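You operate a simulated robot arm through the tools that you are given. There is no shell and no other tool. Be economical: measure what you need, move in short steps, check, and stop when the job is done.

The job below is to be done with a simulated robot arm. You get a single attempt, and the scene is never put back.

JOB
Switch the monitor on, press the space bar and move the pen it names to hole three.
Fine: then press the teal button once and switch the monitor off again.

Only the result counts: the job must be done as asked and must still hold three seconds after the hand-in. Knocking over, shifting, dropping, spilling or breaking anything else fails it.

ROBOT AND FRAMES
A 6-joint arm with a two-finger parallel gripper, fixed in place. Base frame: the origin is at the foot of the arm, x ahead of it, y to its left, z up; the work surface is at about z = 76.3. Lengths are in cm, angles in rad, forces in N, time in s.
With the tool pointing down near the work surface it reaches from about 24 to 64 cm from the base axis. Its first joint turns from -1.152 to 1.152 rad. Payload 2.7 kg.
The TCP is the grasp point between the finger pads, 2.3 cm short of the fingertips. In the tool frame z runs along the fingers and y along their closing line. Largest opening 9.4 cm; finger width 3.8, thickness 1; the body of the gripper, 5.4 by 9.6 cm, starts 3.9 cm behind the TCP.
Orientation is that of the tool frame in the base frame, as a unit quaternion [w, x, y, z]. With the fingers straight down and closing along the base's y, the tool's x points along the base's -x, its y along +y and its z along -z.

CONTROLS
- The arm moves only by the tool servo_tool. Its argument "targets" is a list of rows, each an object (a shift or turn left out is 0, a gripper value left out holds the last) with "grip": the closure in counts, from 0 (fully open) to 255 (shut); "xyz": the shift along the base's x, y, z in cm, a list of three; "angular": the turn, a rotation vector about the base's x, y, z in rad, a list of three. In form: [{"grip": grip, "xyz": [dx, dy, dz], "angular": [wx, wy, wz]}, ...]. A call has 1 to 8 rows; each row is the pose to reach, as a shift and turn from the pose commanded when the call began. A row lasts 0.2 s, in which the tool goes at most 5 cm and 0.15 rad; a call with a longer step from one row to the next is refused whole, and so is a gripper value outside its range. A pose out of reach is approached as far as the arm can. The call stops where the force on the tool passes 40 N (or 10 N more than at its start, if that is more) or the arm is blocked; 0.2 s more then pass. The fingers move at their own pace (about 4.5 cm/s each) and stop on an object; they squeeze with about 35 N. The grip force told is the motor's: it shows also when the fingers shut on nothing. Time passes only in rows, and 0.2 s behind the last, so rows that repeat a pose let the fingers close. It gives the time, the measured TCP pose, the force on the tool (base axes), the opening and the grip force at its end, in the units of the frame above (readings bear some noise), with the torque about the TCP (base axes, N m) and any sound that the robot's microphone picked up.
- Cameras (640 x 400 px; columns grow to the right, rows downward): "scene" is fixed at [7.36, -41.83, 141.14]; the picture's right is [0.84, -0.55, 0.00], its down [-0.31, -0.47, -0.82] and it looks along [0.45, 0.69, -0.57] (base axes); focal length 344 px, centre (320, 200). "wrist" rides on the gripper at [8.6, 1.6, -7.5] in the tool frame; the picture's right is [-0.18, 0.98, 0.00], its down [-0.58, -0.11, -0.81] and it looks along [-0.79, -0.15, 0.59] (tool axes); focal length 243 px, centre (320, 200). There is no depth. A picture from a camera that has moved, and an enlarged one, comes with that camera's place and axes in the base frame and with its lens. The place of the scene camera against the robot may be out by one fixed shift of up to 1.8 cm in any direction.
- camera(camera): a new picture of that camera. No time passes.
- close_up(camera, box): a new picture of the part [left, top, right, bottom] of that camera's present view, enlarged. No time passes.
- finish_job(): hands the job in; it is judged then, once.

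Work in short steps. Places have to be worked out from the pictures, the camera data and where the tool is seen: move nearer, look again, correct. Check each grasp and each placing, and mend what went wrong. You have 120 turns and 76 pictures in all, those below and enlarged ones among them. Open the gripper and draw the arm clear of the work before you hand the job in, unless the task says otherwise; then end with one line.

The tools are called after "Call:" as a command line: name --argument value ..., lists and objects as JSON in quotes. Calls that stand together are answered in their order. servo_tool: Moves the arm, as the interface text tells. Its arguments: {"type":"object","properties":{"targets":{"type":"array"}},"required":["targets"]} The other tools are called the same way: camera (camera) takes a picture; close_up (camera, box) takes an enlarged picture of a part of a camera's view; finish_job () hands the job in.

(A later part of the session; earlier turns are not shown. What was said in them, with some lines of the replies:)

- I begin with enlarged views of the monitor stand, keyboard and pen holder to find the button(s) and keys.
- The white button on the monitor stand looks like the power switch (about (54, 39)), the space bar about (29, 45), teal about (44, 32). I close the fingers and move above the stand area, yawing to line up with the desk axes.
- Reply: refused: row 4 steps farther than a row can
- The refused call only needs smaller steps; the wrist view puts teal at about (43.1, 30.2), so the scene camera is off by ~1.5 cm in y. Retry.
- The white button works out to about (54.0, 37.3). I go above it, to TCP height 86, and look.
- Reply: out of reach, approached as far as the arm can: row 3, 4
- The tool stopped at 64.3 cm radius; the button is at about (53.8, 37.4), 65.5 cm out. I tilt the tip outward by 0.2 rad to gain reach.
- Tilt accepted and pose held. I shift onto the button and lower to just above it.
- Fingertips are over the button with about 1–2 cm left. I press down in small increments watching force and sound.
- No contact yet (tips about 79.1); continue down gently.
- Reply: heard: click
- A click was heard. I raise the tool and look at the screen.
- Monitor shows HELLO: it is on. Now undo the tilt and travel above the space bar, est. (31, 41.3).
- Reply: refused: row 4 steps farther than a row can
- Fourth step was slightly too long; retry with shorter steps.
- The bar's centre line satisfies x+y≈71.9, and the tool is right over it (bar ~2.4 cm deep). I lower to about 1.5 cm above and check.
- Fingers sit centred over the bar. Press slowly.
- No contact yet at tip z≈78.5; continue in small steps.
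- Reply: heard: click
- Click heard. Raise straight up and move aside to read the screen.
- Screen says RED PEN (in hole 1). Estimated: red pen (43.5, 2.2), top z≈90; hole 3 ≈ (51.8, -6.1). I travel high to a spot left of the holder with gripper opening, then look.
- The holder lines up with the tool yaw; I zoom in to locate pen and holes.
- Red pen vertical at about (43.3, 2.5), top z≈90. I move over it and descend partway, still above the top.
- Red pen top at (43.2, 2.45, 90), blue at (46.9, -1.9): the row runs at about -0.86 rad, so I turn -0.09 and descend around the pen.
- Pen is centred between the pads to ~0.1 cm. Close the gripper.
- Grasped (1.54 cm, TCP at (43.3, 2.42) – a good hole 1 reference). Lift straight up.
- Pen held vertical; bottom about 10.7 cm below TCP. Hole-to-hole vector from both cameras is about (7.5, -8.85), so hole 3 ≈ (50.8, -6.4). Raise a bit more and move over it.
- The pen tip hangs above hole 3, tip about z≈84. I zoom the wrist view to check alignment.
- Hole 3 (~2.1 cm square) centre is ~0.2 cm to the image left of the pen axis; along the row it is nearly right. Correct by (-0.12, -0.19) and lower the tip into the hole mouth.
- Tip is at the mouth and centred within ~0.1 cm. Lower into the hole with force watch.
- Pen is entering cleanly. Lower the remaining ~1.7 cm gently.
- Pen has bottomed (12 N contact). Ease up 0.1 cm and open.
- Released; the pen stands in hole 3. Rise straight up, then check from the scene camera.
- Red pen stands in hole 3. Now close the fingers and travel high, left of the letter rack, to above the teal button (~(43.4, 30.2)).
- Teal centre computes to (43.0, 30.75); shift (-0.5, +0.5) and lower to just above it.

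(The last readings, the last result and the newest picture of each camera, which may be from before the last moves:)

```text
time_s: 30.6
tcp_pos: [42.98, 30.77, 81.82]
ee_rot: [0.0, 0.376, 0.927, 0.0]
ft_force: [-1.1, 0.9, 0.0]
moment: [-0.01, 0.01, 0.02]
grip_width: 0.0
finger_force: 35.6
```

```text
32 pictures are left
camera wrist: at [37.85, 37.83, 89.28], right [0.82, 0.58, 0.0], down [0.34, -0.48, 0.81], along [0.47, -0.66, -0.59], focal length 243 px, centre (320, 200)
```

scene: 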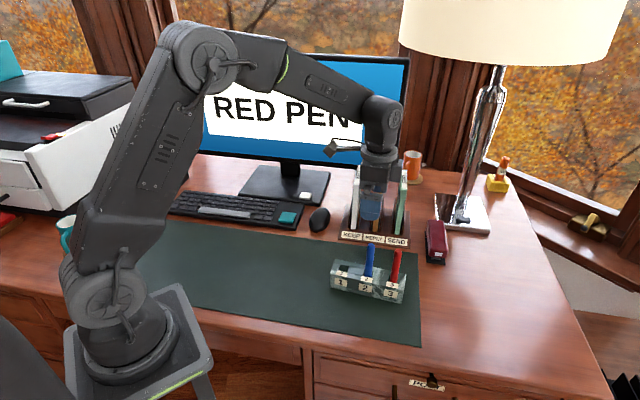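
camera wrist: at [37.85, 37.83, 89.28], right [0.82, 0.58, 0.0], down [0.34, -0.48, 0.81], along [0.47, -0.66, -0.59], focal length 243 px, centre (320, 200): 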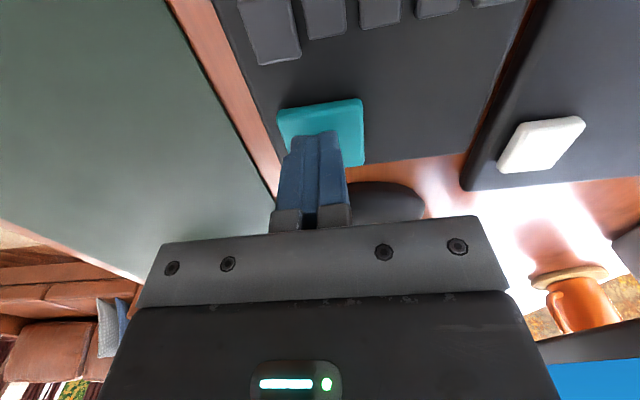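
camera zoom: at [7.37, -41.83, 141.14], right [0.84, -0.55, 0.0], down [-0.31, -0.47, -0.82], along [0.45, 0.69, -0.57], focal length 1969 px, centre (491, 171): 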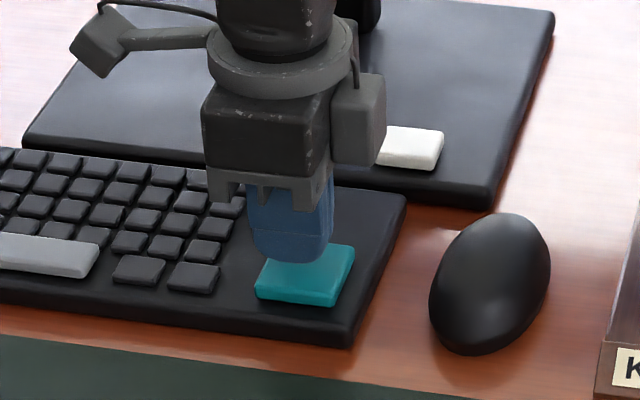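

Fingers are over the teal button. Press slowly down.

Call:
servo_tool --targets '[{"xyz": [0, 0, -0.3]}, {"xyz": [0, 0, -0.6]}, {"xyz": [0, 0, -0.8]}]'

```text
time_s: 31.4
tcp_pos: [43.05, 30.64, 80.93]
ee_rot: [0.0, 0.376, 0.927, 0.001]
ft_force: [-0.8, -0.3, 0.1]
moment: [0.02, 0.0, 0.0]
grip_width: 0.0
finger_force: 34.5
```

Call:
servo_tool --targets '[{"xyz": [0, 0, -0.15]}, {"xyz": [0, 0, -0.3]}, {"xyz": [0, 0, -0.4]}]'

```text
time_s: 32.2
tcp_pos: [42.98, 30.63, 80.69]
ee_rot: [0.0, 0.375, 0.927, 0.0]
ft_force: [-0.7, -1.0, 2.2]
moment: [-0.04, -0.02, -0.04]
grip_width: 0.0
finger_force: 34.3
heard: click
```

Click heard: teal pressed once. Lift straight up and look at the scene.

Call:
servo_tool --targets '[{"xyz": [0, 0, 2]}, {"xyz": [0, 0, 6]}, {"xyz": [0, 0, 10]}]'

Call:
camera --camera "scene"

```text
time_s: 33.0
tcp_pos: [42.84, 30.65, 90.62]
ee_rot: [-0.001, 0.376, 0.927, 0.0]
ft_force: [-1.3, -0.3, 0.4]
moment: [-0.01, -0.02, -0.02]
grip_width: 0.0
finger_force: 34.3
```

```text
31 pictures are left
```

scene: 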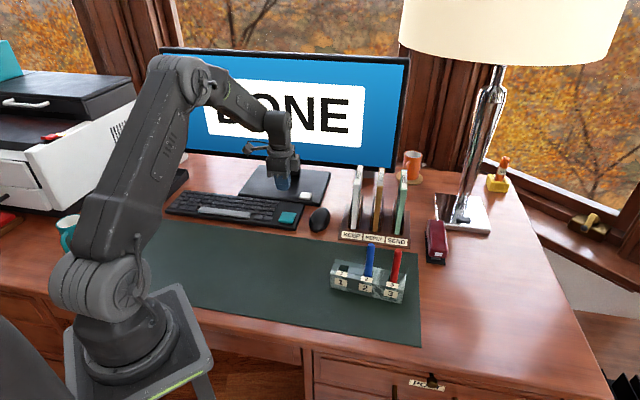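

Screen shows DONE. Now return to the white button with the same tilted pose as before, hovering at TCP z≈82.6.

Call:
servo_tool --targets '[{"xyz": [3.5, 2.1, 0], "angular": [0.057, -0.082, 0]}, {"xyz": [7, 4.2, 0], "angular": [0.113, -0.165, 0]}, {"xyz": [10.4, 6.4, 0], "angular": [0.113, -0.165, 0]}, {"xyz": [10.4, 6.4, -4], "angular": [0.113, -0.165, 0]}, {"xyz": [10.4, 6.4, -8], "angular": [0.113, -0.165, 0]}, {"xyz": [10.4, 6.4, -8], "angular": [0.113, -0.165, 0]}]'

Call:
close_up --camera "scene" --box '[265, 150, 345, 210]'

Call:
camera --camera "wrist"

```text
time_s: 34.4
tcp_pos: [53.32, 36.95, 82.47]
ee_rot: [0.055, 0.373, 0.922, 0.083]
ft_force: [-0.4, -0.1, 0.0]
moment: [-0.04, -0.02, -0.01]
grip_width: 0.01
finger_force: 34.7
```

```text
6.67 times, centred on (305, 180) of scene
camera zoom: at [7.37, -41.83, 141.14], right [0.84, -0.55, 0.0], down [-0.31, -0.47, -0.82], along [0.45, 0.69, -0.57], focal length 2297 px, centre (420, 333)
```

zoom: 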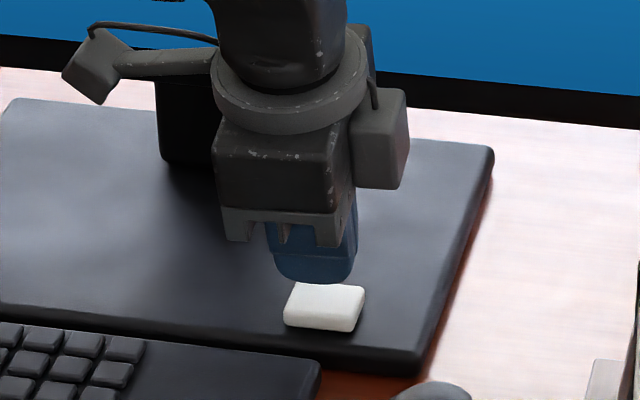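

```text
29 pictures are left
camera wrist: at [46.95, 43.35, 89.88], right [0.8, 0.57, 0.2], down [0.21, -0.57, 0.79], along [0.56, -0.59, -0.58], focal length 243 px, centre (320, 200)
```

wrist: 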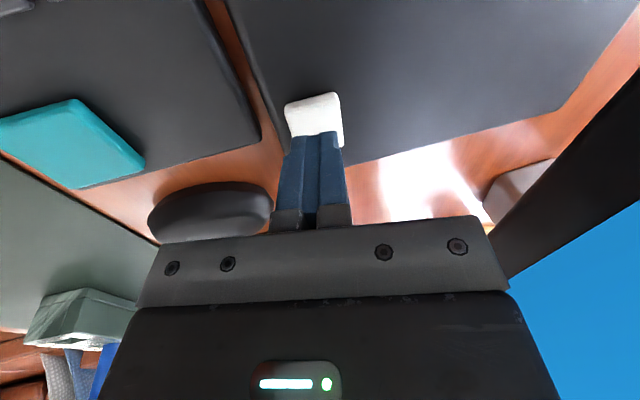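

Same alignment as the first press. Lower to just above contact, then press gently.

Call:
servo_tool --targets '[{"xyz": [0.05, 0.1, -0.5]}, {"xyz": [0.05, 0.1, -1]}, {"xyz": [0.05, 0.1, -1.3]}, {"xyz": [0.05, 0.1, -1.45]}, {"xyz": [0.05, 0.1, -1.6]}]'

```text
time_s: 35.6
tcp_pos: [53.44, 37.21, 80.94]
ee_rot: [0.054, 0.374, 0.922, 0.084]
ft_force: [0.1, 0.6, 0.6]
moment: [0.02, 0.0, -0.02]
grip_width: 0.01
finger_force: 35.5
```

Call:
servo_tool --targets '[{"xyz": [0, 0, -0.1]}, {"xyz": [0, 0, -0.2]}]'

```text
time_s: 36.2
tcp_pos: [53.43, 37.28, 80.75]
ee_rot: [0.056, 0.373, 0.923, 0.084]
ft_force: [-0.3, -0.3, 1.6]
moment: [-0.02, 0.03, 0.0]
grip_width: 0.01
finger_force: 35.0
heard: click
```

Click. Lift, withdraw and untilt, opening the gripper once clear, then check.

Call:
servo_tool --targets '[{"xyz": [0, 0, 2]}, {"xyz": [-0.5, -1, 6]}, {"xyz": [-3, -3, 9]}, {"grip": 0, "xyz": [-7, -4, 11], "angular": [-0.057, 0.082, 0]}, {"xyz": [-10.5, -6, 13], "angular": [-0.113, 0.165, 0]}, {"xyz": [-14, -7, 15], "angular": [-0.113, 0.165, 0]}, {"xyz": [-17, -9, 17], "angular": [-0.113, 0.165, 0]}, {"xyz": [-17, -9, 17], "angular": [-0.113, 0.165, 0]}]'

Call:
camera --camera "scene"

Call:
close_up --camera "scene" --box '[325, 235, 415, 305]'

```text
time_s: 38.0
tcp_pos: [36.43, 28.14, 97.67]
ee_rot: [0.001, 0.375, 0.927, 0.0]
ft_force: [-0.4, 0.0, 0.5]
moment: [0.05, 0.0, -0.04]
grip_width: 9.39
finger_force: 0.2
```

```text
28 pictures are left
```

scene: 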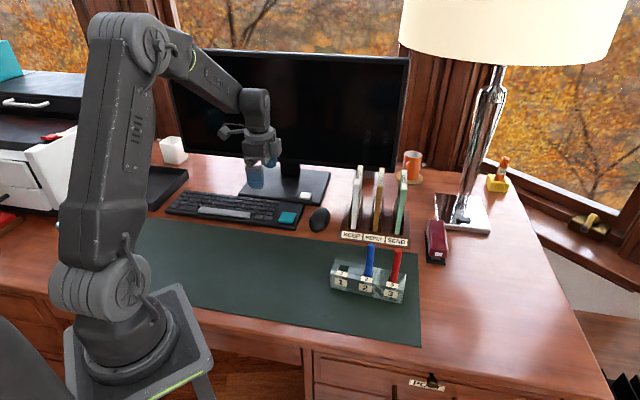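

```text
5.71 times, centred on (370, 270) of scene
camera zoom: at [7.36, -41.83, 141.14], right [0.84, -0.55, 0.0], down [-0.31, -0.47, -0.82], along [0.45, 0.69, -0.57], focal length 1969 px, centre (34, -200)
```

zoom: 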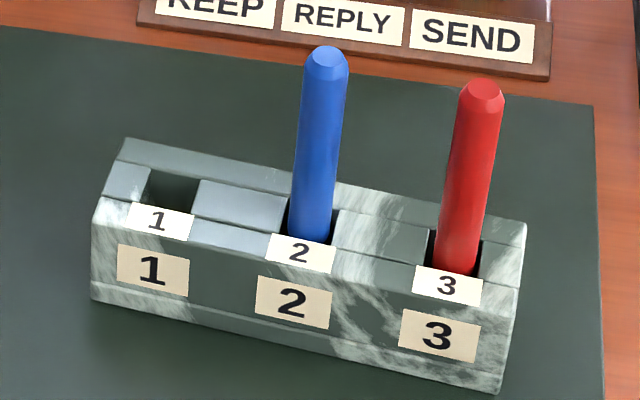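

The monitor is off, the red pen stands in hole 3, everything else is untouched, and the arm is clear with the gripper open. Handing in.

Call:
finish_job

```text
The job is handed in.
```

The monitor named the red pen, which now stands in hole three; I pressed the teal button once (the screen then read DONE) and switched the monitor off again.
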